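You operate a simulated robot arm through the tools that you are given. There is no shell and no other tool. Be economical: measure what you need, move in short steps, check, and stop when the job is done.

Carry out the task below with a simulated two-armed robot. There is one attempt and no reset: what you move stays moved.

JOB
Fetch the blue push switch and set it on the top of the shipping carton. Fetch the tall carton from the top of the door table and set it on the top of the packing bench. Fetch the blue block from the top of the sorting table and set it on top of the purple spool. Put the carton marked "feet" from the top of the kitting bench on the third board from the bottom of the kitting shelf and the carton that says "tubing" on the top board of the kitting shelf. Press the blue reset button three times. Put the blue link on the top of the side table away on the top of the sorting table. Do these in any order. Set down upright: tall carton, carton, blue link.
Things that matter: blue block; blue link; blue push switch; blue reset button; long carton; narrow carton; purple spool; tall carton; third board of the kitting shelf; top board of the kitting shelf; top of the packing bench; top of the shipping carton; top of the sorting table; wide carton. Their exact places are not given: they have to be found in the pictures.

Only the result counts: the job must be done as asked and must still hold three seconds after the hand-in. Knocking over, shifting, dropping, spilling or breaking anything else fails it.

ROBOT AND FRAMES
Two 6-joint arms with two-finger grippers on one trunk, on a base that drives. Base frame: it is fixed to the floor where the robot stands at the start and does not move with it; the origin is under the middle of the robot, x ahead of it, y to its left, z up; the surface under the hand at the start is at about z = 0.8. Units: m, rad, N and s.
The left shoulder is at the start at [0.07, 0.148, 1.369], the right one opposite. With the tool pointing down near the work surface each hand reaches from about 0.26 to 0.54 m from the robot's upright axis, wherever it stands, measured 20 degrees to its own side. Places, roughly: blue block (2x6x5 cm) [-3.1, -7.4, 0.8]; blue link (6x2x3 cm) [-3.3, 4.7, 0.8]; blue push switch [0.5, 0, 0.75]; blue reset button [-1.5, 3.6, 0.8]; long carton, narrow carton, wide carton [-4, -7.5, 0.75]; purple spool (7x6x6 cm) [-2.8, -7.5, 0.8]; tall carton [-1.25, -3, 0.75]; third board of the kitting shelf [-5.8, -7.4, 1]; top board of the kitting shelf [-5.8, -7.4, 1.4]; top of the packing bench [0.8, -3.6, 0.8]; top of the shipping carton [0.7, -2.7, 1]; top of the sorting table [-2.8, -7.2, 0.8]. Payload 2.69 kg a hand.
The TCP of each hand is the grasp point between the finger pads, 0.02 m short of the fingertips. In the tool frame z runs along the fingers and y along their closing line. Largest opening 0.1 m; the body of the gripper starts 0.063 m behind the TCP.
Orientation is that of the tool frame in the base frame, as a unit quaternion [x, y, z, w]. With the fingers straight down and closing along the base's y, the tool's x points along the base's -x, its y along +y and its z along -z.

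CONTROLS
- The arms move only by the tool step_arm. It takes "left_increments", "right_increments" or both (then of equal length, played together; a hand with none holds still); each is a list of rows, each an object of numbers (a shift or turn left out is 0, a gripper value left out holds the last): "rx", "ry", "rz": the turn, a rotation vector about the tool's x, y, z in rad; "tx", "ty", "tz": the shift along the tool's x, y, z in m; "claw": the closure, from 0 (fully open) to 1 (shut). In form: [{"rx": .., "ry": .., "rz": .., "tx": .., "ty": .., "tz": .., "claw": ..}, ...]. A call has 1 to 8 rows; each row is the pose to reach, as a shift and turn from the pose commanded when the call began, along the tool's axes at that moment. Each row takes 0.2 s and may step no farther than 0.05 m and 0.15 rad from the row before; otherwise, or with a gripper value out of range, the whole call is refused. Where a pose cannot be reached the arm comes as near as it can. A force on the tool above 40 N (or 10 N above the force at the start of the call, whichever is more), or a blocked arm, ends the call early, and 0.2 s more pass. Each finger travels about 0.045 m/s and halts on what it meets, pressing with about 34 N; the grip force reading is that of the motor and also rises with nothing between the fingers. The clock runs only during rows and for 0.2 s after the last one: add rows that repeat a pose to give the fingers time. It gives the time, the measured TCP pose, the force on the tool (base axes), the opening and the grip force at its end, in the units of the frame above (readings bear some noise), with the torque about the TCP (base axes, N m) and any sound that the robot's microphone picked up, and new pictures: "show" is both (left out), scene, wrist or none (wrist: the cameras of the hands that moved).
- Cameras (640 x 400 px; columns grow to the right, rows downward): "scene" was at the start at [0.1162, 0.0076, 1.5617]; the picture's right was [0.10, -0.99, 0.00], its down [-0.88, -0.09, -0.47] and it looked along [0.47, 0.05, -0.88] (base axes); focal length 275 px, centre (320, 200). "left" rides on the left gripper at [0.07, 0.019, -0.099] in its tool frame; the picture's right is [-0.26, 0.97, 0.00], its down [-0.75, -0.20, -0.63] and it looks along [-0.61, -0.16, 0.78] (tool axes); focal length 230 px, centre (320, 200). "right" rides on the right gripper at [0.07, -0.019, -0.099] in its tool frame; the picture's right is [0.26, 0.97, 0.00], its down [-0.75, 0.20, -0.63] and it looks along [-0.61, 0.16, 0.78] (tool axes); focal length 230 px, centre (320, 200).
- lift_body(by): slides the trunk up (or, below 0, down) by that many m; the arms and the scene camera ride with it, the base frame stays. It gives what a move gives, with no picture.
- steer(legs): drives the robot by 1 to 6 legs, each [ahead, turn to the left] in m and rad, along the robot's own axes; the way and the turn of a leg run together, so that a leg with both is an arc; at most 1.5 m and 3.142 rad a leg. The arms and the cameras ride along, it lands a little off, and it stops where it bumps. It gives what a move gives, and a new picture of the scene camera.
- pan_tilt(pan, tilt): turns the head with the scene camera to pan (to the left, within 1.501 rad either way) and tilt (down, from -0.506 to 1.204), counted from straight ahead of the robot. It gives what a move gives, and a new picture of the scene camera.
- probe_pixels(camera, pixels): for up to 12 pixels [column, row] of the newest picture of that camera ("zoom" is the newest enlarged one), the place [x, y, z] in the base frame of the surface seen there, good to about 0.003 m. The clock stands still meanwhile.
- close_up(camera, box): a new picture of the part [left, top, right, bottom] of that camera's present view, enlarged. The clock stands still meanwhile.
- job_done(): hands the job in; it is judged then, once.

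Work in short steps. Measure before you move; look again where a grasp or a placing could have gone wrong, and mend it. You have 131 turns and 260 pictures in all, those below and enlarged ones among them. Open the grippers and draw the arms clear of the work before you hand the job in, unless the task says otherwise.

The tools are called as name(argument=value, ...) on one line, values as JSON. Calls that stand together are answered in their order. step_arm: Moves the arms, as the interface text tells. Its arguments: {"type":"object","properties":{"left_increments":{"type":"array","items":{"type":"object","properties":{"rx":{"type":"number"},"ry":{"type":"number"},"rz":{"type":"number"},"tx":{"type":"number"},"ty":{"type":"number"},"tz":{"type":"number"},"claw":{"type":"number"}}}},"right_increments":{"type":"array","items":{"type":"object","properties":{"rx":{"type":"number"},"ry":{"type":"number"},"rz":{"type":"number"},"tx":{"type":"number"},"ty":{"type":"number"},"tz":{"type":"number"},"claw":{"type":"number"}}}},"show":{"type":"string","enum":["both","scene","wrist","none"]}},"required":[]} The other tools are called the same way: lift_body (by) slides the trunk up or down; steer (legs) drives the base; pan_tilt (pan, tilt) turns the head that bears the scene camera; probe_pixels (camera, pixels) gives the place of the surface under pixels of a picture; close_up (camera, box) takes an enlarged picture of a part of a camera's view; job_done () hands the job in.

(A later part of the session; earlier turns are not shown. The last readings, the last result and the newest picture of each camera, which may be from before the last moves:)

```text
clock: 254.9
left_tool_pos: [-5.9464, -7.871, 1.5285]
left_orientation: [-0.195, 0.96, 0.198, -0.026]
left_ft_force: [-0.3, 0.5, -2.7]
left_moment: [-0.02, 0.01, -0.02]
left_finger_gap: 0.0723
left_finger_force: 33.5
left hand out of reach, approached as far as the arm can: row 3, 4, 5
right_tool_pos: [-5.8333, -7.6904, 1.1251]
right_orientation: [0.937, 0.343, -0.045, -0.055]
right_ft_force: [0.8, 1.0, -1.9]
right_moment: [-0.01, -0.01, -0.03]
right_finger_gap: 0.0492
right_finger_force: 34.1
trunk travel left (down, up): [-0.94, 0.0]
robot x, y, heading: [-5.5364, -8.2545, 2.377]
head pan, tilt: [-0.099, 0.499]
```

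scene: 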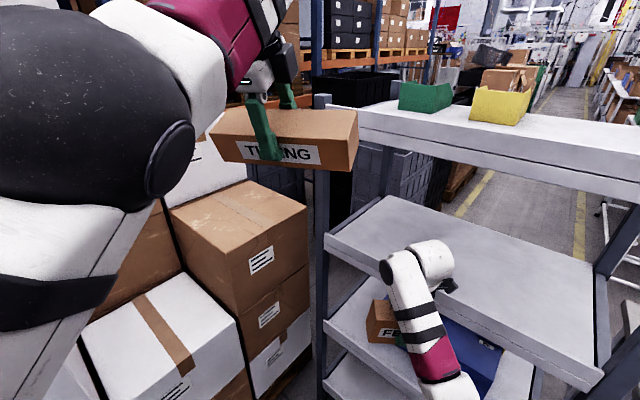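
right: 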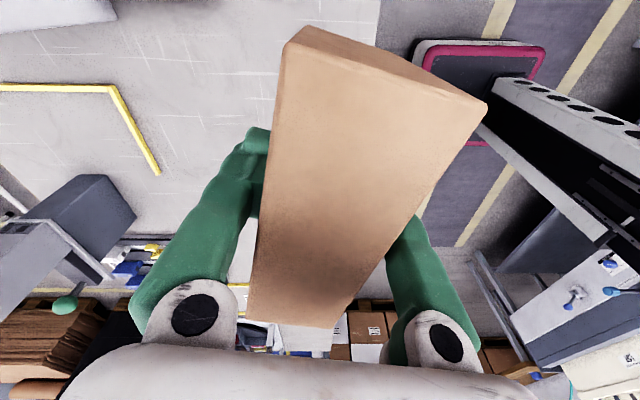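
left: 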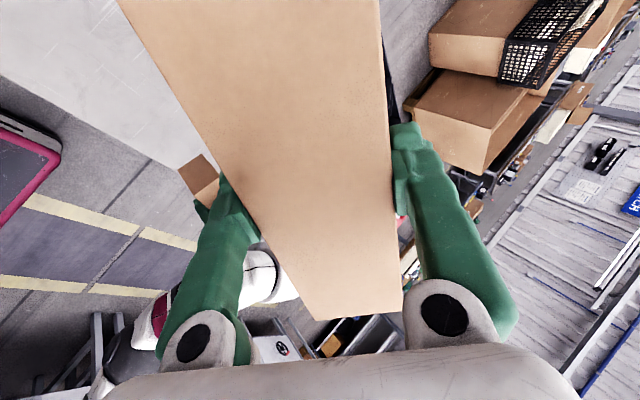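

Free strip on the top board is y −7.57…−7.33. Turn to heading 1.93 and go in by 0.15 m, then check.

steer(legs=[[0, -0.447], [0.15, 0]])

```text
clock: 257.2
left_tool_pos: [-5.7554, -7.7001, 1.5357]
left_orientation: [0.023, 0.978, 0.204, 0.021]
left_ft_force: [-0.3, -1.5, -2.5]
left_moment: [-0.01, -0.01, 0.01]
left_finger_gap: 0.0721
left_finger_force: 34.2
right_tool_pos: [-5.5775, -7.5975, 1.1234]
right_orientation: [0.99, 0.129, -0.031, -0.038]
right_ft_force: [1.1, -36.0, -6.4]
right_moment: [-1.35, -0.27, -0.67]
right_finger_gap: 0.0608
right_finger_force: 33.6
trunk travel left (down, up): [-0.94, 0.0]
robot x, y, heading: [-5.5482, -8.207, 1.928]
head pan, tilt: [-0.099, 0.499]
stopped in leg 2: the force on the tool passed its limit at 64 N (the readings are from after the stop); the commanded pose is now the measured one
```

scene: 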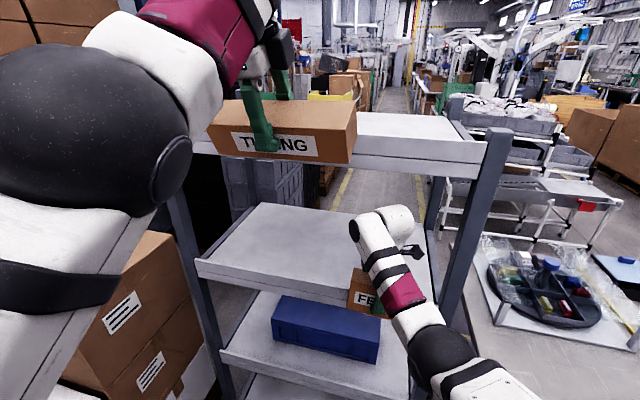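

FEET hit the board's front; zoom to see how it sits in the grip.

close_up(camera="scene", box=[190, 180, 510, 380])

probe_pixels(camera="scene", pixels=[[352, 272], [350, 308], [375, 318], [320, 250], [300, 285], [340, 300], [260, 150], [300, 155], [345, 162], [250, 125], [410, 140], [380, 165]])

close_up(camera="right", box=[0, 0, 640, 400])

```text
2.00 times, centred on (350, 280) of scene
```

zoom: 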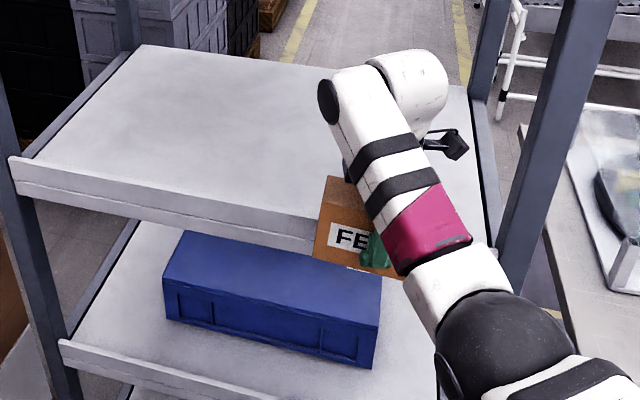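

```text
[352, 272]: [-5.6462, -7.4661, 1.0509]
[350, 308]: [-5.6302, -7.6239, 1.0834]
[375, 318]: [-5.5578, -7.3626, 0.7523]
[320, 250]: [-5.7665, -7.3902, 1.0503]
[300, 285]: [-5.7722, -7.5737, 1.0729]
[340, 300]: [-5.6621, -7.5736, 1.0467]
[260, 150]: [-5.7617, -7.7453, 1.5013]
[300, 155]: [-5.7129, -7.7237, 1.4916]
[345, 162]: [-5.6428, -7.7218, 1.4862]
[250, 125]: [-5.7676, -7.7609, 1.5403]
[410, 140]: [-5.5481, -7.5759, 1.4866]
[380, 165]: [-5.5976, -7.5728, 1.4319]
```

```text
1.00 times, centred on (320, 200) of right (not enlarged: the box is as wide or as high as the picture)
```

zoom: 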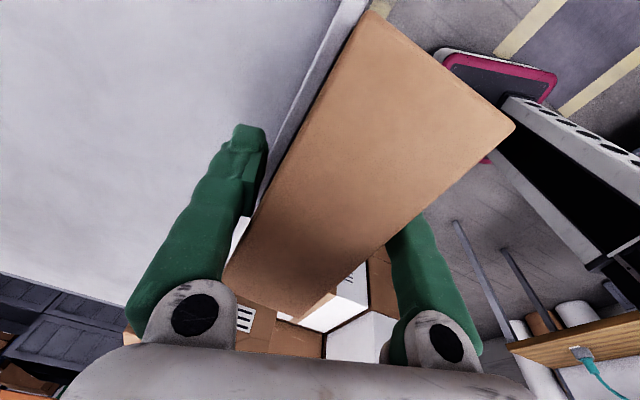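

Each board has a raised front lip (third ≈1.09, top ≈1.49). Back off 8 cm, then raise the right hand 5 cm and the left 3–4 cm (allowing a bit more tilt).

steer(legs=[[-0.08, 0]])

step_arm(left_increments=[{"tz": 0}, {"tz": -0.002}, {"ty": 0.002, "tz": -0.007, "rx": -0.02}, {"ty": 0.005, "tz": -0.014, "rx": -0.05}, {"ty": 0.008, "tz": -0.022, "rx": -0.09}, {"ty": 0.012, "tz": -0.03, "rx": -0.13}, {"ty": 0.016, "tz": -0.038, "rx": -0.15}], right_increments=[{"tz": 0}, {"tz": -0.003}, {"tz": -0.01}, {"tz": -0.02}, {"tz": -0.032}, {"tz": -0.042}, {"tz": -0.05}], show="scene")

```text
clock: 258.2
left_tool_pos: [-5.7383, -7.7463, 1.5245]
left_orientation: [0.021, 0.98, 0.194, 0.023]
left_ft_force: [0.0, 1.2, -3.2]
left_moment: [-0.07, 0.04, -0.03]
left_finger_gap: 0.0722
left_finger_force: 33.8
right_tool_pos: [-5.5573, -7.6461, 1.1165]
right_orientation: [0.99, 0.13, -0.03, -0.041]
right_ft_force: [-0.1, 0.7, -2.3]
right_moment: [-0.01, -0.02, -0.01]
right_finger_gap: 0.0516
right_finger_force: 33.4
trunk travel left (down, up): [-0.94, 0.0]
robot x, y, heading: [-5.5184, -8.2858, 1.926]
head pan, tilt: [-0.099, 0.499]
```

scene: 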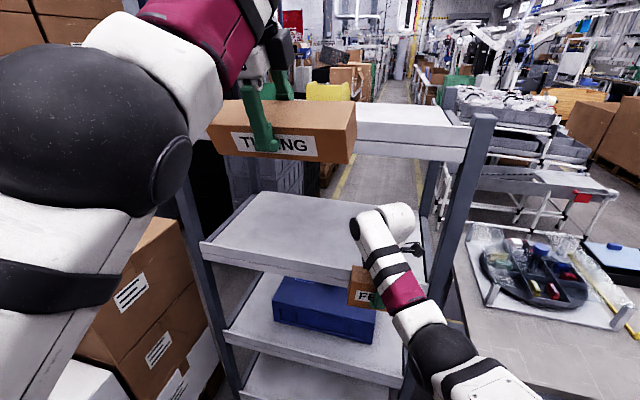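

```text
clock: 259.8
left_tool_pos: [-5.7335, -7.7571, 1.5692]
left_orientation: [0.021, 0.963, 0.27, 0.021]
left_ft_force: [-0.6, 0.3, -2.1]
left_moment: [-0.05, 0.03, -0.04]
left_finger_gap: 0.0717
left_finger_force: 33.5
right_tool_pos: [-5.5498, -7.656, 1.1704]
right_orientation: [0.99, 0.129, -0.032, -0.044]
right_ft_force: [-0.4, 0.5, -1.8]
right_moment: [-0.01, 0.03, 0.01]
right_finger_gap: 0.0512
right_finger_force: 34.5
trunk travel left (down, up): [-0.94, 0.0]
robot x, y, heading: [-5.5177, -8.2856, 1.927]
head pan, tilt: [-0.099, 0.499]
```

scene: 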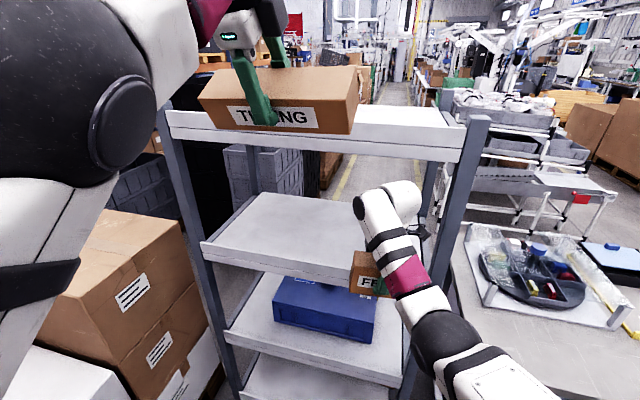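

Both raised well. Measure the third board's lip top and the top board's lower edge for the right wrist's clearance.

probe_pixels(camera="scene", pixels=[[280, 256], [280, 259], [280, 262], [280, 272], [300, 142], [300, 146], [300, 149], [380, 152], [380, 156], [400, 190], [385, 200], [362, 205]])

```text
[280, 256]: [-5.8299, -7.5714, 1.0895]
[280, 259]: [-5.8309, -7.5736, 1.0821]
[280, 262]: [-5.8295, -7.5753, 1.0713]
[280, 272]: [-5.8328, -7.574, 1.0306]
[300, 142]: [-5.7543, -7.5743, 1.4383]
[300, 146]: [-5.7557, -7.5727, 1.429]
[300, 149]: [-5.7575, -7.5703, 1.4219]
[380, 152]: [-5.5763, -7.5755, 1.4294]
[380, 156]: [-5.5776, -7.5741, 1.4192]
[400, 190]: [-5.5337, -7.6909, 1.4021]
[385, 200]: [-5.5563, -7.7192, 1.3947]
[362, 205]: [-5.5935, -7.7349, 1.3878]
```

Lip top 1.090, top-board underside ≈1.418; lower the right hand 1.3 cm to split clearances and drive in 0.15 m.

step_arm(right_increments=[{"tz": 0.005}, {"tz": 0.013}, {"tz": 0.013}], show="none")

steer(legs=[[0.17, 0]])

```text
clock: 260.6
left_tool_pos: [-5.7326, -7.7581, 1.5693]
left_orientation: [0.02, 0.963, 0.269, 0.022]
left_ft_force: [-0.8, 0.4, -2.7]
left_moment: [-0.05, -0.03, 0.01]
left_finger_gap: 0.0716
left_finger_force: 33.9
right_tool_pos: [-5.5496, -7.6579, 1.1576]
right_orientation: [0.99, 0.129, -0.031, -0.044]
right_ft_force: [0.2, -0.1, -2.1]
right_moment: [0.0, 0.0, 0.01]
right_finger_gap: 0.0511
right_finger_force: 33.8
trunk travel left (down, up): [-0.94, 0.0]
robot x, y, heading: [-5.5159, -8.2827, 1.925]
head pan, tilt: [-0.099, 0.499]
```

```text
clock: 262.5
left_tool_pos: [-5.7332, -7.6445, 1.7059]
left_orientation: [0.1, 0.893, 0.438, 0.003]
left_ft_force: [0.6, -2.8, -2.9]
left_moment: [0.11, 0.03, 0.06]
left_finger_gap: 0.0717
left_finger_force: 34.2
right_tool_pos: [-5.5986, -7.538, 1.1482]
right_orientation: [0.987, 0.103, -0.07, -0.101]
right_ft_force: [-0.4, 1.4, 0.2]
right_moment: [-0.19, -0.06, 0.05]
right_finger_gap: 0.0505
right_finger_force: 33.9
trunk travel left (down, up): [-0.94, 0.0]
robot x, y, heading: [-5.5808, -8.1217, 1.93]
head pan, tilt: [-0.099, 0.499]
stopped in leg 1: the robot was blocked; the commanded pose is now the measured one
```

scene: 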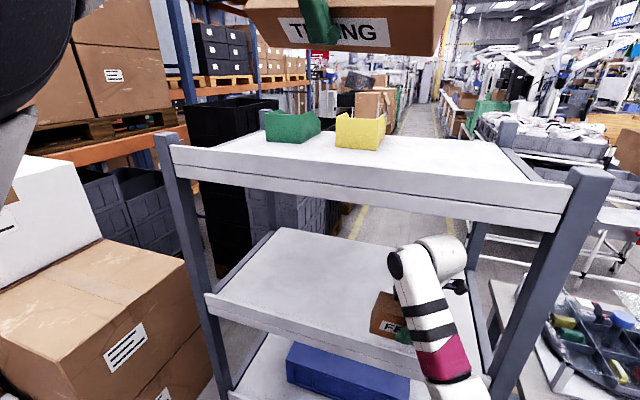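

The right hand with FEET is crossing the lip; the left swung up. Settle, then move FEET 8 cm deeper, straighten and lower it.

pan_tilt(pan=-0.1, tilt=0.4)

step_arm(right_increments=[{"ty": -0.01, "rx": -0.03, "ry": 0.015}, {"ty": -0.03, "rx": -0.07, "ry": 0.035}, {"ty": -0.055, "rx": -0.12, "ry": 0.06}, {"ty": -0.08, "rx": -0.17, "ry": 0.09}, {"ty": -0.09, "rx": -0.2, "ry": 0.11}, {"ty": -0.09, "tz": 0.015, "rx": -0.2, "ry": 0.11}, {"ty": -0.09, "tz": 0.03, "rx": -0.2, "ry": 0.11}], show="both")

```text
clock: 263.1
left_tool_pos: [-5.7393, -7.6159, 1.6944]
left_orientation: [0.097, 0.9, 0.424, 0.003]
left_ft_force: [0.0, 1.4, -2.3]
left_moment: [-0.09, -0.03, -0.04]
left_finger_gap: 0.0716
left_finger_force: 33.9
right_tool_pos: [-5.6018, -7.5128, 1.1333]
right_orientation: [0.991, 0.102, -0.056, -0.068]
right_ft_force: [0.0, 0.4, -1.5]
right_moment: [0.0, -0.02, -0.01]
right_finger_gap: 0.0505
right_finger_force: 34.3
trunk travel left (down, up): [-0.94, 0.0]
robot x, y, heading: [-5.58, -8.1223, 1.927]
head pan, tilt: [-0.099, 0.4]
```

scene: 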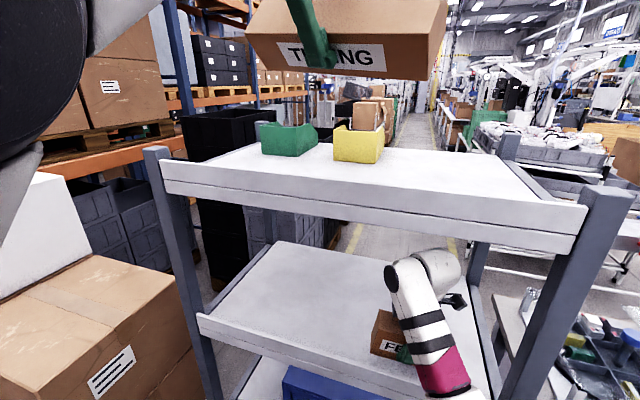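

```text
clock: 264.7
left_tool_pos: [-5.7361, -7.6316, 1.6933]
left_orientation: [0.096, 0.901, 0.422, 0.001]
left_ft_force: [-0.2, -1.0, -2.3]
left_moment: [-0.02, -0.04, -0.01]
left_finger_gap: 0.0714
left_finger_force: 34.2
right_tool_pos: [-5.5871, -7.478, 1.1309]
right_orientation: [0.994, 0.104, 0.015, 0.033]
right_ft_force: [-0.4, -0.3, -2.4]
right_moment: [0.0, 0.0, 0.02]
right_finger_gap: 0.0503
right_finger_force: 34.3
right hand out of reach, approached as far as the arm can: row 1, 4, 5, 6, 7
trunk travel left (down, up): [-0.94, 0.0]
robot x, y, heading: [-5.578, -8.1187, 1.921]
head pan, tilt: [-0.099, 0.4]
```

scene: 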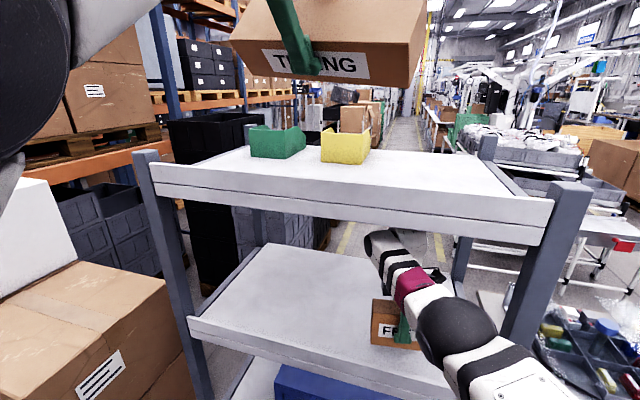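
right: 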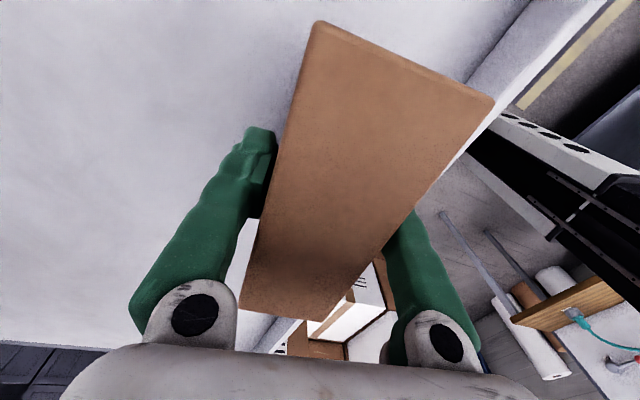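

FEET is over the third board. Lower it with the trunk by 3.2 cm and check the force.

lift_body(by=-0.032)

```text
clock: 265.5
left_tool_pos: [-5.733, -7.6363, 1.6621]
left_orientation: [0.096, 0.901, 0.423, 0.0]
left_ft_force: [0.9, 0.2, -1.7]
left_moment: [-0.03, 0.03, 0.04]
left_finger_gap: 0.0718
left_finger_force: 33.9
right_tool_pos: [-5.5854, -7.4819, 1.1019]
right_orientation: [0.994, 0.104, 0.016, 0.032]
right_ft_force: [0.6, -0.9, 2.5]
right_moment: [0.13, -0.05, -0.03]
right_finger_gap: 0.0496
right_finger_force: 33.8
trunk travel left (down, up): [-0.908, 0.032]
robot x, y, heading: [-5.5807, -8.1205, 1.932]
head pan, tilt: [-0.099, 0.4]
```

Contact felt. Release FEET, raise the hand clear of it, and back out.

step_arm(right_increments=[{"tz": 0.002}, {"tz": 0.002, "claw": 0.3}, {"tz": 0.002, "claw": 0.2}, {"tz": 0.002, "claw": 0.2}, {"tz": 0.002, "claw": 0.2}], show="wrist")

lift_body(by=0.032)

step_arm(right_increments=[{"tz": -0.006}, {"tz": -0.016}, {"tz": -0.026}, {"tz": -0.034}, {"tz": -0.034}], show="wrist")

```text
clock: 266.7
left_tool_pos: [-5.7334, -7.6335, 1.6617]
left_orientation: [0.097, 0.901, 0.422, 0.0]
left_ft_force: [0.3, 0.2, -3.0]
left_moment: [-0.05, 0.05, -0.01]
left_finger_gap: 0.0716
left_finger_force: 34.3
right_tool_pos: [-5.5862, -7.4806, 1.0983]
right_orientation: [0.994, 0.105, 0.016, 0.034]
right_ft_force: [-0.4, -0.4, -0.9]
right_moment: [-0.01, 0.0, 0.04]
right_finger_gap: 0.08
right_finger_force: 0.1
trunk travel left (down, up): [-0.908, 0.032]
robot x, y, heading: [-5.583, -8.1185, 1.933]
head pan, tilt: [-0.099, 0.4]
```

right: 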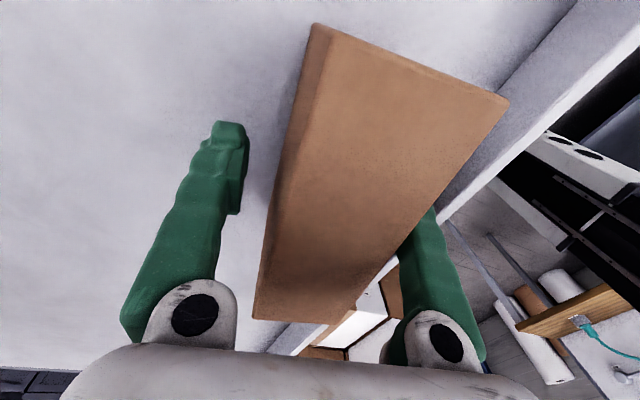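

```text
clock: 267.5
left_tool_pos: [-5.7342, -7.6342, 1.6939]
left_orientation: [0.098, 0.901, 0.423, 0.0]
left_ft_force: [0.3, -0.4, -1.9]
left_moment: [-0.02, 0.0, -0.02]
left_finger_gap: 0.0717
left_finger_force: 33.6
right_tool_pos: [-5.5858, -7.48, 1.1311]
right_orientation: [0.994, 0.104, 0.016, 0.033]
right_ft_force: [-0.1, -0.6, -0.8]
right_moment: [-0.01, -0.02, 0.0]
right_finger_gap: 0.0796
right_finger_force: 0.0
trunk travel left (down, up): [-0.94, 0.0]
robot x, y, heading: [-5.5802, -8.121, 1.93]
head pan, tilt: [-0.099, 0.4]
```

```text
clock: 268.7
left_tool_pos: [-5.7346, -7.6347, 1.6933]
left_orientation: [0.097, 0.901, 0.422, 0.0]
left_ft_force: [-0.6, -0.5, -2.2]
left_moment: [-0.02, 0.02, -0.02]
left_finger_gap: 0.0715
left_finger_force: 33.8
right_tool_pos: [-5.5875, -7.4777, 1.164]
right_orientation: [0.994, 0.104, 0.016, 0.033]
right_ft_force: [-0.7, 0.6, 0.5]
right_moment: [0.01, 0.0, -0.04]
right_finger_gap: 0.0799
right_finger_force: 0.1
trunk travel left (down, up): [-0.94, 0.0]
robot x, y, heading: [-5.5833, -8.1209, 1.931]
head pan, tilt: [-0.099, 0.4]
```

right: 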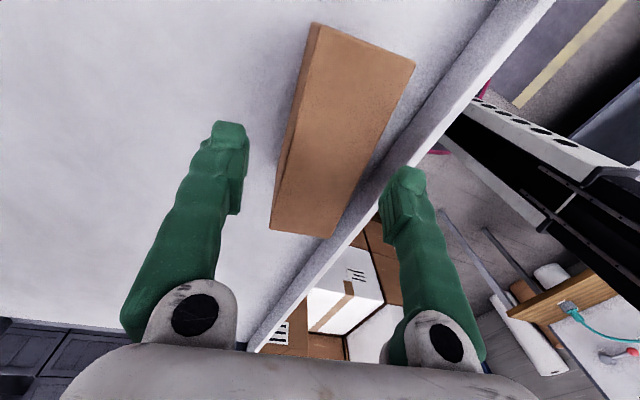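

FEET stands inside the lip. Raise a touch more, slide the open fingers sideways off the carton's end, then back out.

step_arm(right_increments=[{"tz": -0.008, "tx": -0.005}, {"tz": -0.008, "tx": -0.02}, {"tz": -0.008, "tx": -0.045}, {"tz": -0.008, "tx": -0.07}, {"tz": -0.008, "tx": -0.095}, {"tz": -0.008, "tx": -0.11}, {"tz": -0.008, "tx": -0.11}], show="none")

steer(legs=[[-0.28, 0]])

```text
clock: 270.3
left_tool_pos: [-5.7348, -7.6339, 1.6948]
left_orientation: [0.097, 0.901, 0.423, -0.001]
left_ft_force: [0.9, 1.4, -2.5]
left_moment: [-0.08, 0.03, 0.0]
left_finger_gap: 0.0716
left_finger_force: 34.1
right_tool_pos: [-5.6741, -7.5165, 1.1709]
right_orientation: [0.994, 0.105, 0.016, 0.034]
right_ft_force: [-0.3, 0.7, 0.6]
right_moment: [0.02, 0.0, 0.01]
right_finger_gap: 0.0798
right_finger_force: 0.1
right hand out of reach, approached as far as the arm can: row 2, 3, 4, 5, 6, 7
trunk travel left (down, up): [-0.94, 0.0]
robot x, y, heading: [-5.5779, -8.1227, 1.927]
head pan, tilt: [-0.099, 0.4]
```

```text
clock: 272.2
left_tool_pos: [-5.6369, -7.8916, 1.6912]
left_orientation: [0.097, 0.902, 0.422, 0.001]
left_ft_force: [-0.5, 0.3, -2.4]
left_moment: [-0.06, 0.02, -0.04]
left_finger_gap: 0.0718
left_finger_force: 33.5
right_tool_pos: [-5.5766, -7.7773, 1.1698]
right_orientation: [0.994, 0.104, 0.015, 0.034]
right_ft_force: [-0.3, -0.3, -0.2]
right_moment: [-0.02, -0.03, 0.01]
right_finger_gap: 0.08
right_finger_force: 0.0
trunk travel left (down, up): [-0.94, 0.0]
robot x, y, heading: [-5.4876, -8.3845, 1.927]
head pan, tilt: [-0.099, 0.4]
```

scene: 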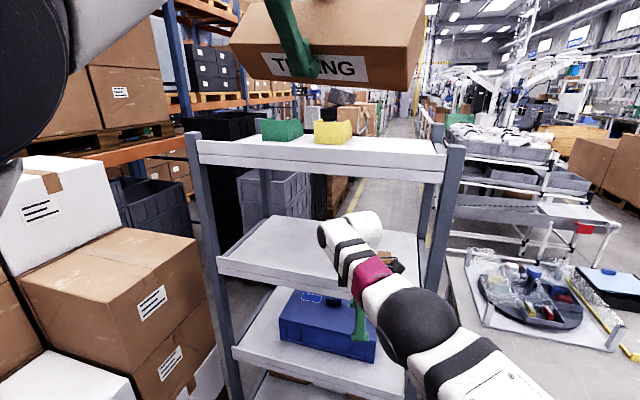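

FEET is in place. Bring the left hand with TUBING back to the good pose (z≈1.57, moderate tilt) in small steps.

step_arm(left_increments=[{"tx": 0.002, "ty": -0.0025, "tz": 0.003, "rx": 0.01, "rz": -0.005}, {"tx": 0.006, "ty": -0.008, "tz": 0.01, "rx": 0.032, "rz": -0.017}, {"tx": 0.014, "ty": -0.018, "tz": 0.022, "rx": 0.071, "rz": -0.037}, {"tx": 0.024, "ty": -0.031, "tz": 0.038, "rx": 0.123, "rz": -0.063}, {"tx": 0.034, "ty": -0.045, "tz": 0.055, "rx": 0.178, "rz": -0.092}, {"tx": 0.045, "ty": -0.059, "tz": 0.072, "rx": 0.233, "rz": -0.12}, {"tx": 0.055, "ty": -0.072, "tz": 0.089, "rx": 0.284, "rz": -0.147}, {"tx": 0.0624, "ty": -0.082, "tz": 0.1006, "rx": 0.323, "rz": -0.167}], show="scene")

```text
clock: 274.0
left_tool_pos: [-5.7061, -7.8584, 1.5715]
left_orientation: [0.02, 0.962, 0.271, 0.021]
left_ft_force: [-0.3, -0.6, -2.8]
left_moment: [0.01, 0.02, -0.01]
left_finger_gap: 0.0714
left_finger_force: 33.6
left hand out of reach, approached as far as the arm can: row 3, 4, 5
right_tool_pos: [-5.5769, -7.779, 1.1707]
right_orientation: [0.994, 0.104, 0.016, 0.033]
right_ft_force: [0.3, 0.7, 0.3]
right_moment: [-0.02, -0.01, 0.02]
right_finger_gap: 0.0802
right_finger_force: 0.0
trunk travel left (down, up): [-0.94, 0.0]
robot x, y, heading: [-5.4832, -8.3818, 1.925]
head pan, tilt: [-0.099, 0.4]
```

scene: 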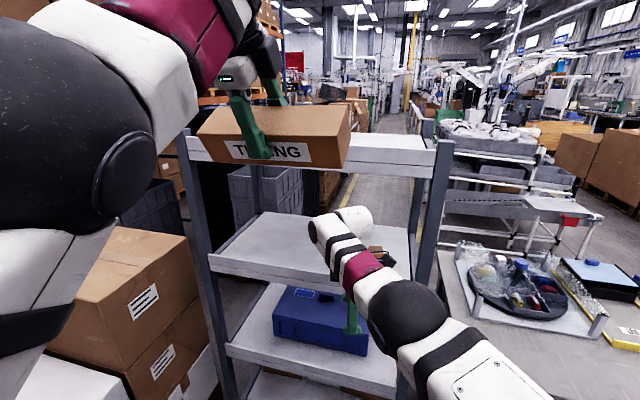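

Good. Tuck the right hand down and back so it stays out of the shelf, then drive 0.29 m ahead.

step_arm(right_increments=[{"ty": 0.02, "tz": 0.045}, {"ty": 0.04, "tz": 0.09}, {"ty": 0.065, "tz": 0.135}, {"ty": 0.09, "tz": 0.175}, {"ty": 0.115, "tz": 0.215}, {"ty": 0.145, "tz": 0.25}, {"ty": 0.18, "tz": 0.285}, {"ty": 0.215, "tz": 0.315}], show="none")

steer(legs=[[0.29, 0]])

```text
refused: row 3 steps farther than a row can; nothing moved
```

```text
clock: 276.1
left_tool_pos: [-5.8002, -7.5898, 1.5791]
left_orientation: [0.023, 0.961, 0.273, 0.019]
left_ft_force: [-0.7, -0.1, -1.7]
left_moment: [-0.01, 0.02, -0.03]
left_finger_gap: 0.0715
left_finger_force: 34.1
right_tool_pos: [-5.6771, -7.5048, 1.1746]
right_orientation: [0.994, 0.103, 0.015, 0.031]
right_ft_force: [-0.1, -0.7, -0.6]
right_moment: [0.04, 0.02, -0.03]
right_finger_gap: 0.0801
right_finger_force: 0.0
trunk travel left (down, up): [-0.94, 0.0]
robot x, y, heading: [-5.5812, -8.1101, 1.923]
head pan, tilt: [-0.099, 0.4]
```

scene: 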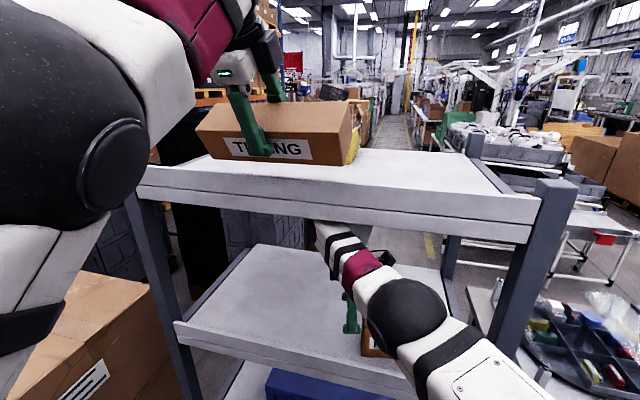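

Nothing touched. Drive 0.12 m further.

steer(legs=[[0.12, 0]])

close_up(camera="left", box=[0, 0, 640, 400])

```text
clock: 277.3
left_tool_pos: [-5.8364, -7.4925, 1.5742]
left_orientation: [0.023, 0.963, 0.269, 0.021]
left_ft_force: [0.1, 0.7, -1.8]
left_moment: [-0.01, 0.03, 0.0]
left_finger_gap: 0.0714
left_finger_force: 32.8
right_tool_pos: [-5.7125, -7.4124, 1.1695]
right_orientation: [0.994, 0.103, 0.016, 0.036]
right_ft_force: [-0.2, -0.3, 0.7]
right_moment: [-0.01, 0.01, -0.01]
right_finger_gap: 0.08
right_finger_force: 0.0
trunk travel left (down, up): [-0.94, 0.0]
robot x, y, heading: [-5.6192, -8.0113, 1.92]
head pan, tilt: [-0.099, 0.4]
stopped in leg 1: the robot was blocked; the commanded pose is now the measured one
```

scene: 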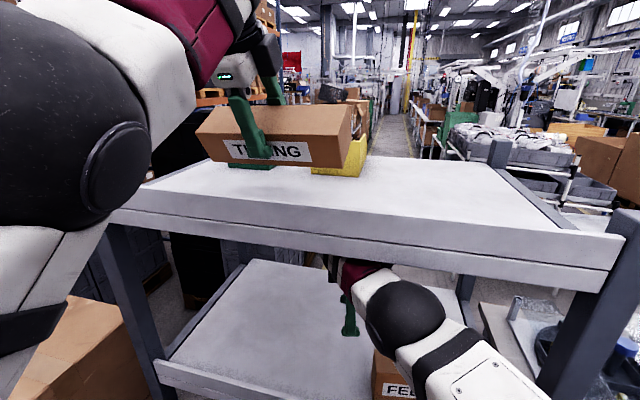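

```text
1.00 times, centred on (320, 200) of left (not enlarged: the box is as wide or as high as the picture)
```

zoom: 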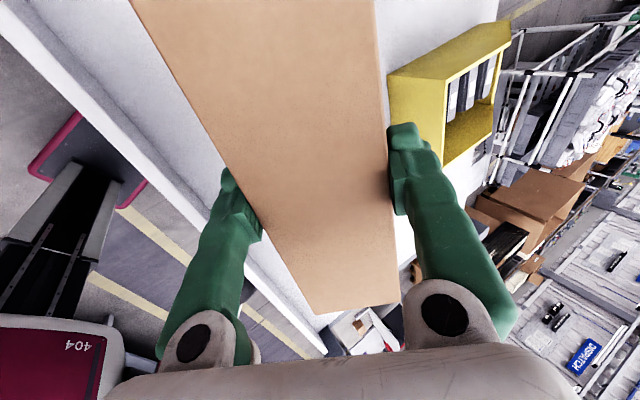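

TUBING is over the free strip inside the lip. Lower the trunk 5 cm, reduce the tilt by 0.25, and lower 2 cm more.

lift_body(by=-0.05)

step_arm(left_increments=[{"rx": 0.02}, {"rx": 0.05, "ty": -0.003}, {"rx": 0.09, "ty": -0.006}, {"rx": 0.13, "ty": -0.01}, {"rx": 0.17, "ty": -0.013}, {"rx": 0.21, "ty": -0.016}, {"rx": 0.25, "ty": -0.018}], show="none")

lift_body(by=-0.02)

```text
clock: 278.2
left_tool_pos: [-5.8372, -7.4921, 1.5242]
left_orientation: [0.024, 0.963, 0.269, 0.02]
left_ft_force: [0.0, 0.0, -2.0]
left_moment: [-0.02, 0.0, -0.03]
left_finger_gap: 0.0716
left_finger_force: 34.5
right_tool_pos: [-5.7131, -7.4115, 1.1188]
right_orientation: [0.994, 0.103, 0.015, 0.035]
right_ft_force: [-0.4, -0.2, -0.6]
right_moment: [-0.01, -0.03, -0.01]
right_finger_gap: 0.0801
right_finger_force: 0.2
trunk travel left (down, up): [-0.89, 0.05]
robot x, y, heading: [-5.6201, -8.0131, 1.918]
head pan, tilt: [-0.099, 0.4]
```

```text
clock: 279.7
left_tool_pos: [-5.8355, -7.5184, 1.5067]
left_orientation: [0.027, 0.984, 0.176, 0.017]
left_ft_force: [2.0, 9.8, 7.4]
left_moment: [-0.22, 0.15, 0.05]
left_finger_gap: 0.0717
left_finger_force: 33.7
left hand out of reach, approached as far as the arm can: row 3, 4, 5, 6, 7
right_tool_pos: [-5.71, -7.4096, 1.1192]
right_orientation: [0.994, 0.101, 0.015, 0.036]
right_ft_force: [0.8, -0.4, 0.3]
right_moment: [-0.01, -0.04, 0.0]
right_finger_gap: 0.08
right_finger_force: 0.0
trunk travel left (down, up): [-0.89, 0.05]
robot x, y, heading: [-5.6197, -8.0142, 1.915]
head pan, tilt: [-0.099, 0.4]
stopped in row 7 (left hand): the force on the tool passed its limit at 46 N (the readings are from after the stop); the commanded pose is now the measured one
```

```text
clock: 280.1
left_tool_pos: [-5.8341, -7.5189, 1.5084]
left_orientation: [0.026, 0.982, 0.186, 0.016]
left_ft_force: [1.5, 3.2, 3.2]
left_moment: [-0.05, 0.22, 0.24]
left_finger_gap: 0.0716
left_finger_force: 34.3
right_tool_pos: [-5.7101, -7.4099, 1.1136]
right_orientation: [0.994, 0.103, 0.015, 0.036]
right_ft_force: [0.1, -0.2, 0.3]
right_moment: [-0.01, 0.04, 0.02]
right_finger_gap: 0.0801
right_finger_force: 0.1
trunk travel left (down, up): [-0.884, 0.056]
robot x, y, heading: [-5.6216, -8.0122, 1.915]
head pan, tilt: [-0.099, 0.4]
stopped: the force on the tool passed its limit at 54 N (the readings are from after the stop); the commanded pose is now the measured one
```

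The rear-left corner bears on the lip. Lift slightly and move forward 5 cm, then lower again.

step_arm(left_increments=[{"ty": 0.006, "tz": -0.014}, {"tx": 0.003, "ty": 0.016, "tz": -0.014}, {"tx": 0.009, "ty": 0.03, "tz": -0.011}, {"tx": 0.015, "ty": 0.042, "tz": -0.007}, {"tx": 0.02, "ty": 0.052, "tz": -0.004}, {"tx": 0.02, "ty": 0.052, "tz": -0.004}, {"tx": 0.02, "ty": 0.047, "tz": 0.008}], show="wrist")

```text
clock: 281.6
left_tool_pos: [-5.8473, -7.5169, 1.508]
left_orientation: [0.028, 0.981, 0.193, 0.013]
left_ft_force: [3.4, -2.7, 13.2]
left_moment: [-0.49, 0.24, 0.14]
left_finger_gap: 0.0715
left_finger_force: 33.9
left hand out of reach, approached as far as the arm can: row 1, 2, 3, 4, 5, 6, 7
right_tool_pos: [-5.7087, -7.4129, 1.1157]
right_orientation: [0.994, 0.103, 0.015, 0.033]
right_ft_force: [-0.4, 0.3, -0.4]
right_moment: [-0.03, 0.03, -0.02]
right_finger_gap: 0.0801
right_finger_force: 0.1
trunk travel left (down, up): [-0.884, 0.056]
robot x, y, heading: [-5.6201, -8.0111, 1.919]
head pan, tilt: [-0.099, 0.4]
stopped in row 7 (left hand): the force on the tool passed its limit at 44 N (the readings are from after the stop); the commanded pose is now the measured one
```

left: 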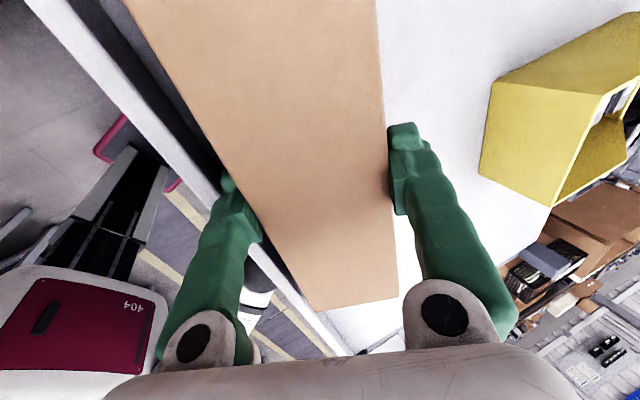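

It rests on the board now (13 N). Open, let it settle flat, then withdraw along the tool axis.

step_arm(left_increments=[{"claw": 0.2}, {"claw": 0.1}, {"claw": 0.1}, {"claw": 0.05}, {"claw": 0.05}, {"tz": -0.015, "claw": 0.05}, {"tz": -0.04, "claw": 0.05}, {"tz": -0.07, "claw": 0.05}], show="both")

```text
clock: 283.4
left_tool_pos: [-5.853, -7.5685, 1.5511]
left_orientation: [0.026, 0.98, 0.197, 0.016]
left_ft_force: [-0.2, 0.1, 0.9]
left_moment: [0.05, 0.04, -0.01]
left_finger_gap: 0.0951
left_finger_force: 0.1
left hand out of reach, approached as far as the arm can: row 6, 7, 8
right_tool_pos: [-5.7149, -7.4155, 1.1186]
right_orientation: [0.994, 0.104, 0.016, 0.032]
right_ft_force: [-0.3, 0.1, -5.0]
right_moment: [-0.09, 0.0, 0.0]
right_finger_gap: 0.0799
right_finger_force: 0.0
trunk travel left (down, up): [-0.884, 0.056]
robot x, y, heading: [-5.6198, -8.0123, 1.92]
head pan, tilt: [-0.099, 0.4]
```

scene: 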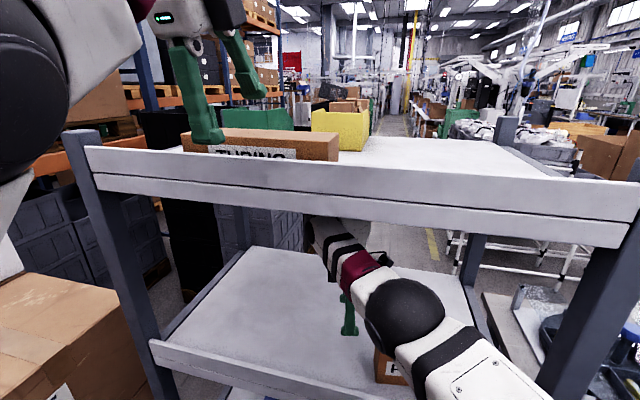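
left: 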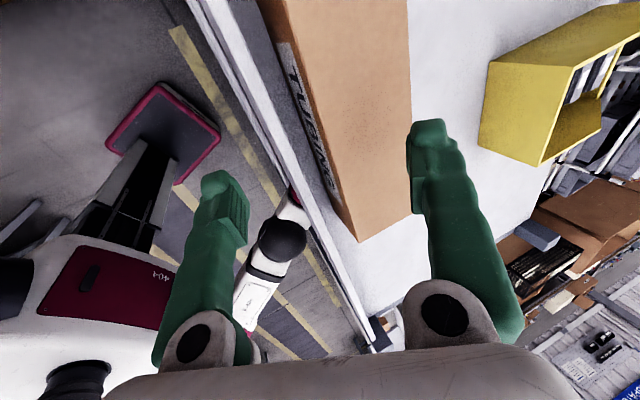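

TUBING sits flat on the top board. Raise a little, back out and drive east along the aisle toward the gap at x≈−1.9.

lift_body(by=0.035)

steer(legs=[[-0.35, 0]])

steer(legs=[[0, -1.84], [1.5, 0], [1.5, 0], [0.6, 0], [0, 1.49]])

```text
clock: 284.1
left_tool_pos: [-5.8527, -7.5626, 1.5836]
left_orientation: [0.027, 0.98, 0.195, 0.015]
left_ft_force: [0.5, -0.8, 0.2]
left_moment: [0.05, 0.0, 0.04]
left_finger_gap: 0.0949
left_finger_force: 0.2
right_tool_pos: [-5.7107, -7.4166, 1.1522]
right_orientation: [0.994, 0.102, 0.015, 0.033]
right_ft_force: [0.2, -0.4, 0.3]
right_moment: [0.01, -0.01, -0.04]
right_finger_gap: 0.0801
right_finger_force: 0.1
trunk travel left (down, up): [-0.919, 0.021]
robot x, y, heading: [-5.6212, -8.0156, 1.92]
head pan, tilt: [-0.099, 0.4]
```

```text
clock: 286.4
left_tool_pos: [-5.7396, -7.8773, 1.5766]
left_orientation: [0.024, 0.981, 0.19, 0.016]
left_ft_force: [-0.3, 0.8, -1.0]
left_moment: [-0.05, -0.02, -0.03]
left_finger_gap: 0.0952
left_finger_force: 0.0
right_tool_pos: [-5.5966, -7.7325, 1.1453]
right_orientation: [0.994, 0.105, 0.016, 0.038]
right_ft_force: [0.1, 0.6, -0.2]
right_moment: [-0.04, 0.0, 0.0]
right_finger_gap: 0.0801
right_finger_force: 0.0
trunk travel left (down, up): [-0.919, 0.021]
robot x, y, heading: [-5.5024, -8.3378, 1.924]
head pan, tilt: [-0.099, 0.4]
```

scene: 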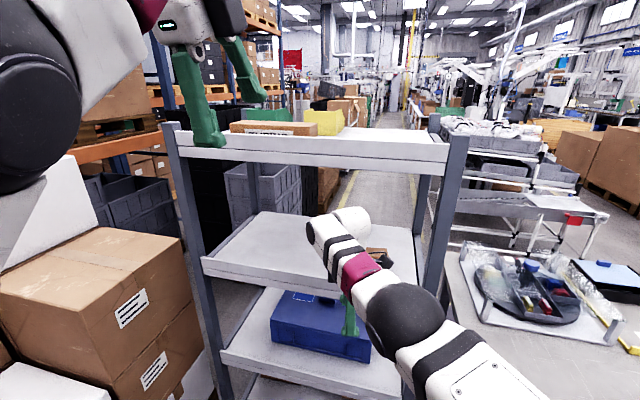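

```text
clock: 311.9
left_tool_pos: [-1.985, -7.4962, 1.5801]
left_orientation: [0.191, 0.962, 0.187, 0.047]
left_ft_force: [-0.5, -1.3, -0.1]
left_moment: [-0.01, 0.03, 0.0]
left_finger_gap: 0.0951
left_finger_force: 0.0
right_tool_pos: [-1.8036, -7.4051, 1.1493]
right_orientation: [0.997, -0.067, 0.009, 0.037]
right_ft_force: [0.6, 0.3, 0.7]
right_moment: [0.02, -0.02, 0.01]
right_finger_gap: 0.0803
right_finger_force: 0.1
trunk travel left (down, up): [-0.919, 0.021]
robot x, y, heading: [-1.9173, -8.0021, 1.581]
head pan, tilt: [-0.099, 0.4]
```

scene: 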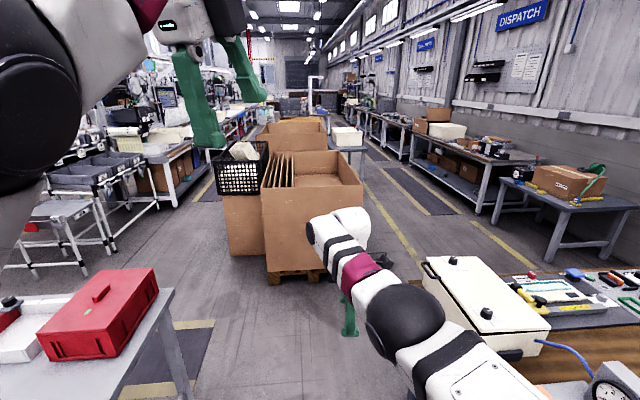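

Position is accurate. Continue: north through the gap, east, then north up the main aisle.

steer(legs=[[1.5, 0], [0.1, 0], [0, -1.581], [1.45, 0], [0, 1.571], [1.5, 0]])

steer(legs=[[1.5, 0], [1.5, 0], [1.5, 0], [1.5, 0], [0.6, 0]])

pan_tilt(pan=0.6, tilt=0.4)

```text
clock: 320.3
left_tool_pos: [-1.9973, -5.9693, 1.6822]
left_orientation: [0.245, 0.9, 0.358, 0.039]
left_ft_force: [-1.3, 0.3, -0.2]
left_moment: [0.01, -0.05, -0.05]
left_finger_gap: 0.0948
left_finger_force: 0.1
right_tool_pos: [-1.9359, -5.782, 1.3229]
right_orientation: [0.97, 0.033, -0.091, -0.223]
right_ft_force: [2.5, -1.2, -0.8]
right_moment: [0.13, 0.15, 0.01]
right_finger_gap: 0.0801
right_finger_force: 0.0
trunk travel left (down, up): [-0.919, 0.021]
robot x, y, heading: [-1.9417, -6.4535, 1.581]
head pan, tilt: [-0.099, 0.4]
stopped in leg 3: the robot was blocked; the commanded pose is now the measured one
```

scene: 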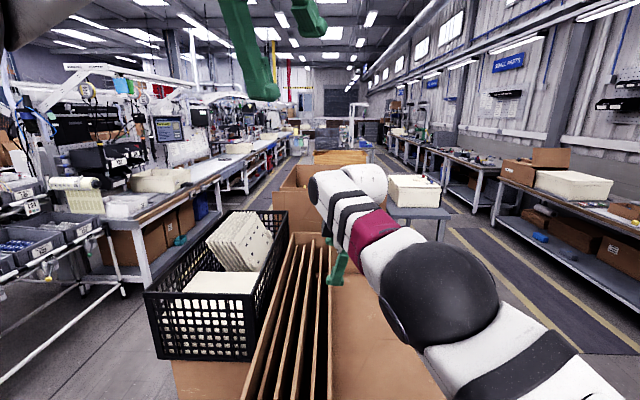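

```text
clock: 323.4
left_tool_pos: [-1.9927, -5.655, 1.6651]
left_orientation: [0.243, 0.913, 0.326, 0.038]
left_ft_force: [-0.5, 1.5, 0.4]
left_moment: [-0.04, -0.05, -0.04]
left_finger_gap: 0.0951
left_finger_force: 0.0
right_tool_pos: [-1.8849, -5.4978, 1.2305]
right_orientation: [0.994, -0.019, -0.045, -0.097]
right_ft_force: [0.5, -0.4, -0.5]
right_moment: [-0.04, 0.03, -0.01]
right_finger_gap: 0.0802
right_finger_force: 0.0
trunk travel left (down, up): [-0.919, 0.021]
robot x, y, heading: [-1.9471, -6.1443, 1.57]
head pan, tilt: [-0.099, 0.4]
stopped in leg 1: the robot was blocked; the commanded pose is now the measured one
```

scene: 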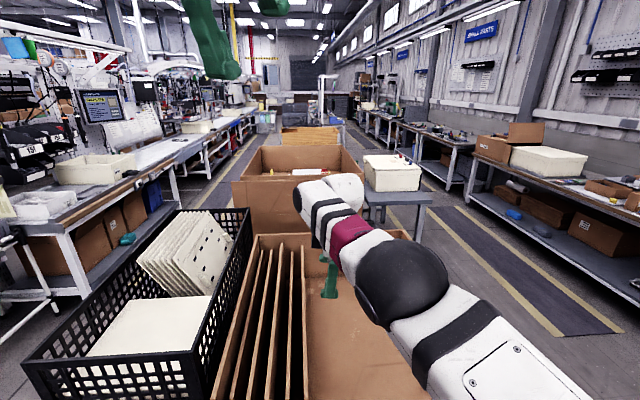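

```text
clock: 324.4
left_tool_pos: [-1.9921, -5.6698, 1.6698]
left_orientation: [0.243, 0.911, 0.33, 0.037]
left_ft_force: [-0.8, -0.4, -0.1]
left_moment: [0.01, 0.0, -0.02]
left_finger_gap: 0.0952
left_finger_force: 0.1
right_tool_pos: [-1.8842, -5.5076, 1.2355]
right_orientation: [0.994, -0.019, -0.044, -0.102]
right_ft_force: [0.3, 0.0, 0.4]
right_moment: [0.02, 0.02, 0.0]
right_finger_gap: 0.0801
right_finger_force: 0.1
trunk travel left (down, up): [-0.919, 0.021]
robot x, y, heading: [-1.9488, -6.1443, 1.571]
head pan, tilt: [0.6, 0.4]
```

scene: 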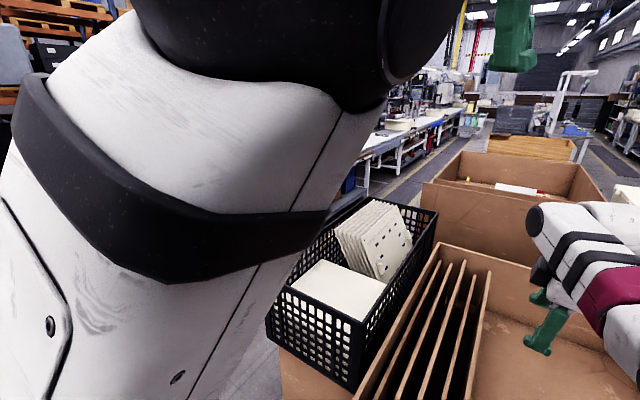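

The drive stopped because the arms wobble in their stretched poses. Bring both hands to low, well-bent poses first, then back off and drive.

step_arm(left_increments=[{"tx": 0.005, "ty": -0.009, "tz": 0.017, "rx": 0.04, "ry": -0.006}, {"tx": 0.016, "ty": -0.028, "tz": 0.052, "rx": 0.12, "ry": -0.018}, {"tx": 0.028, "ty": -0.05, "tz": 0.092, "rx": 0.22, "ry": -0.033}, {"tx": 0.04, "ty": -0.071, "tz": 0.131, "rx": 0.31, "ry": -0.047}, {"tx": 0.052, "ty": -0.092, "tz": 0.17, "rx": 0.4, "ry": -0.06}, {"tx": 0.064, "ty": -0.113, "tz": 0.21, "rx": 0.49, "ry": -0.074}, {"tx": 0.076, "ty": -0.134, "tz": 0.248, "rx": 0.58, "ry": -0.088}, {"tx": 0.088, "ty": -0.154, "tz": 0.285, "rx": 0.668, "ry": -0.1}], right_increments=[{"tx": 0.005, "ty": 0.008, "tz": 0.01, "rx": -0.02, "ry": 0.01}, {"tx": 0.018, "ty": 0.027, "tz": 0.034, "rx": -0.05, "ry": 0.02}, {"tx": 0.033, "ty": 0.049, "tz": 0.062, "rx": -0.08, "ry": 0.035}, {"tx": 0.048, "ty": 0.071, "tz": 0.09, "rx": -0.11, "ry": 0.05}, {"tx": 0.063, "ty": 0.093, "tz": 0.118, "rx": -0.14, "ry": 0.065}, {"tx": 0.078, "ty": 0.115, "tz": 0.146, "rx": -0.17, "ry": 0.08}, {"tx": 0.093, "ty": 0.137, "tz": 0.174, "rx": -0.19, "ry": 0.09}, {"tx": 0.107, "ty": 0.157, "tz": 0.198, "rx": -0.2, "ry": 0.09}], show="none")

step_arm(left_increments=[{"ty": -0.003, "tz": 0.02}, {"tx": 0.002, "ty": -0.01, "tz": 0.06}, {"tx": 0.003, "ty": -0.02, "tz": 0.105}, {"tx": 0.004, "ty": -0.03, "tz": 0.15}, {"tx": 0.005, "ty": -0.04, "tz": 0.195}, {"tx": 0.006, "ty": -0.05, "tz": 0.24}, {"tx": 0.007, "ty": -0.06, "tz": 0.285}, {"tx": 0.007, "ty": -0.07, "tz": 0.33}], show="none")

pan_tilt(pan=0, tilt=0.6)

```text
clock: 326.2
left_tool_pos: [-2.0678, -5.5595, 1.3572]
left_orientation: [0.257, 0.966, 0.0, -0.001]
left_ft_force: [0.2, 1.1, 0.9]
left_moment: [-0.02, 0.0, -0.02]
left_finger_gap: 0.0946
left_finger_force: 0.2
left hand out of reach, approached as far as the arm can: row 1, 2, 3, 4, 5, 6, 7
right_tool_pos: [-1.8208, -5.571, 0.9894]
right_orientation: [1.0, 0.007, -0.002, 0.005]
right_ft_force: [0.5, 1.6, 1.8]
right_moment: [-0.08, -0.03, -0.01]
right_finger_gap: 0.0798
right_finger_force: 0.0
right hand out of reach, approached as far as the arm can: row 2, 3, 4, 5, 6, 7, 8
trunk travel left (down, up): [-0.919, 0.021]
robot x, y, heading: [-1.9524, -6.1484, 1.572]
head pan, tilt: [0.6, 0.4]
```

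```text
clock: 328.1
left_tool_pos: [-2.1, -5.5555, 1.0116]
left_orientation: [0.258, 0.966, -0.002, 0.0]
left_ft_force: [0.0, 0.8, 0.6]
left_moment: [-0.01, -0.03, -0.02]
left_finger_gap: 0.0953
left_finger_force: 0.1
left hand out of reach, approached as far as the arm can: row 1, 2, 3, 4, 5, 6, 7, 8
right_tool_pos: [-1.8229, -5.5725, 0.9864]
right_orientation: [1.0, 0.003, -0.003, 0.003]
right_ft_force: [-0.1, -0.1, -0.4]
right_moment: [0.02, 0.0, 0.01]
right_finger_gap: 0.0802
right_finger_force: 0.0
trunk travel left (down, up): [-0.919, 0.021]
robot x, y, heading: [-1.9482, -6.1463, 1.572]
head pan, tilt: [0.6, 0.4]
```

```text
clock: 329.1
left_tool_pos: [-2.101, -5.5557, 1.0121]
left_orientation: [0.258, 0.966, -0.001, -0.001]
left_ft_force: [-0.5, -0.3, -1.0]
left_moment: [-0.05, -0.01, 0.0]
left_finger_gap: 0.0948
left_finger_force: 0.0
right_tool_pos: [-1.8218, -5.5737, 0.9879]
right_orientation: [1.0, 0.004, -0.003, 0.003]
right_ft_force: [-0.4, -1.0, 0.0]
right_moment: [-0.01, 0.02, -0.02]
right_finger_gap: 0.08
right_finger_force: 0.0
trunk travel left (down, up): [-0.919, 0.021]
robot x, y, heading: [-1.9463, -6.146, 1.57]
head pan, tilt: [0.0, 0.6]
```

scene: 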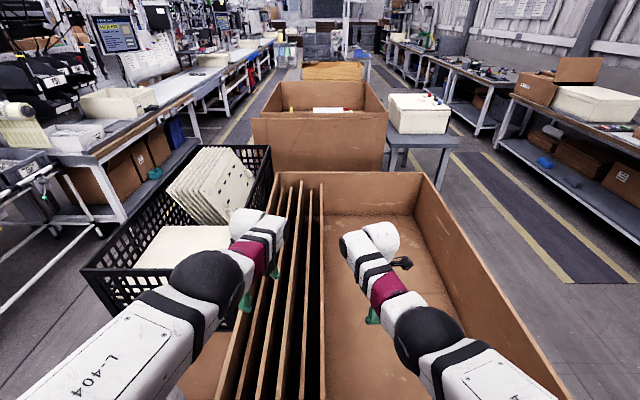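

Stable. Draw both hands 8 cm in from the reach limit and drive to the main aisle.

step_arm(left_increments=[{"tx": -0.003, "ty": -0.005}, {"tx": -0.01, "ty": -0.018}, {"tx": -0.02, "ty": -0.035}, {"tx": -0.03, "ty": -0.052}, {"tx": -0.04, "ty": -0.069}, {"tx": -0.04, "ty": -0.069}], right_increments=[{"ty": 0.005}, {"ty": 0.018}, {"ty": 0.036}, {"ty": 0.055}, {"ty": 0.075}, {"ty": 0.08}], show="none")

steer(legs=[[-0.26, 0], [0, -1.571], [1.47, 0], [0, 1.571], [1.5, 0], [1.5, 0]])

```text
clock: 330.4
left_tool_pos: [-2.1001, -5.6359, 1.012]
left_orientation: [0.258, 0.966, -0.001, -0.001]
left_ft_force: [0.6, 0.2, -1.3]
left_moment: [0.03, 0.02, -0.01]
left_finger_gap: 0.0949
left_finger_force: 0.0
left hand out of reach, approached as far as the arm can: row 1, 2, 3
right_tool_pos: [-1.7967, -5.6899, 1.0008]
right_orientation: [1.0, -0.02, 0.01, -0.012]
right_ft_force: [-0.8, -0.6, -0.4]
right_moment: [-0.02, -0.02, -0.03]
right_finger_gap: 0.0798
right_finger_force: 0.0
right hand out of reach, approached as far as the arm can: row 1, 5, 6
trunk travel left (down, up): [-0.919, 0.021]
robot x, y, heading: [-1.9467, -6.1437, 1.571]
head pan, tilt: [0.0, 0.6]
```

```text
clock: 360.9
left_tool_pos: [-0.7704, -2.8617, 1.013]
left_orientation: [0.241, 0.971, 0.0, -0.001]
left_ft_force: [-0.1, 0.3, 0.5]
left_moment: [-0.03, -0.01, 0.01]
left_finger_gap: 0.0948
left_finger_force: 0.1
right_tool_pos: [-0.4601, -2.9093, 0.997]
right_orientation: [1.0, -0.005, 0.011, -0.004]
right_ft_force: [0.8, 0.7, 0.0]
right_moment: [0.02, -0.01, 0.0]
right_finger_gap: 0.08
right_finger_force: 0.0
trunk travel left (down, up): [-0.919, 0.021]
robot x, y, heading: [-0.6008, -3.3637, 1.607]
head pan, tilt: [0.0, 0.6]
```

scene: 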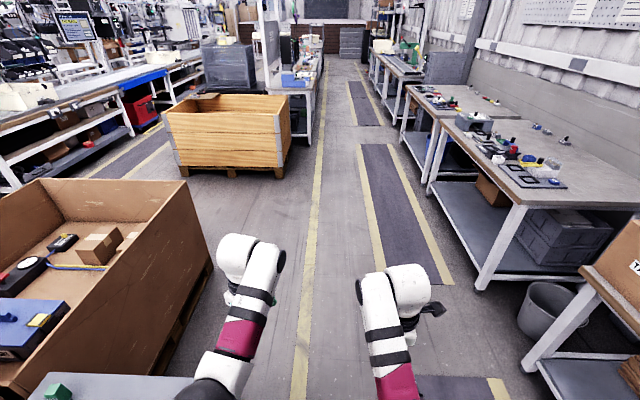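

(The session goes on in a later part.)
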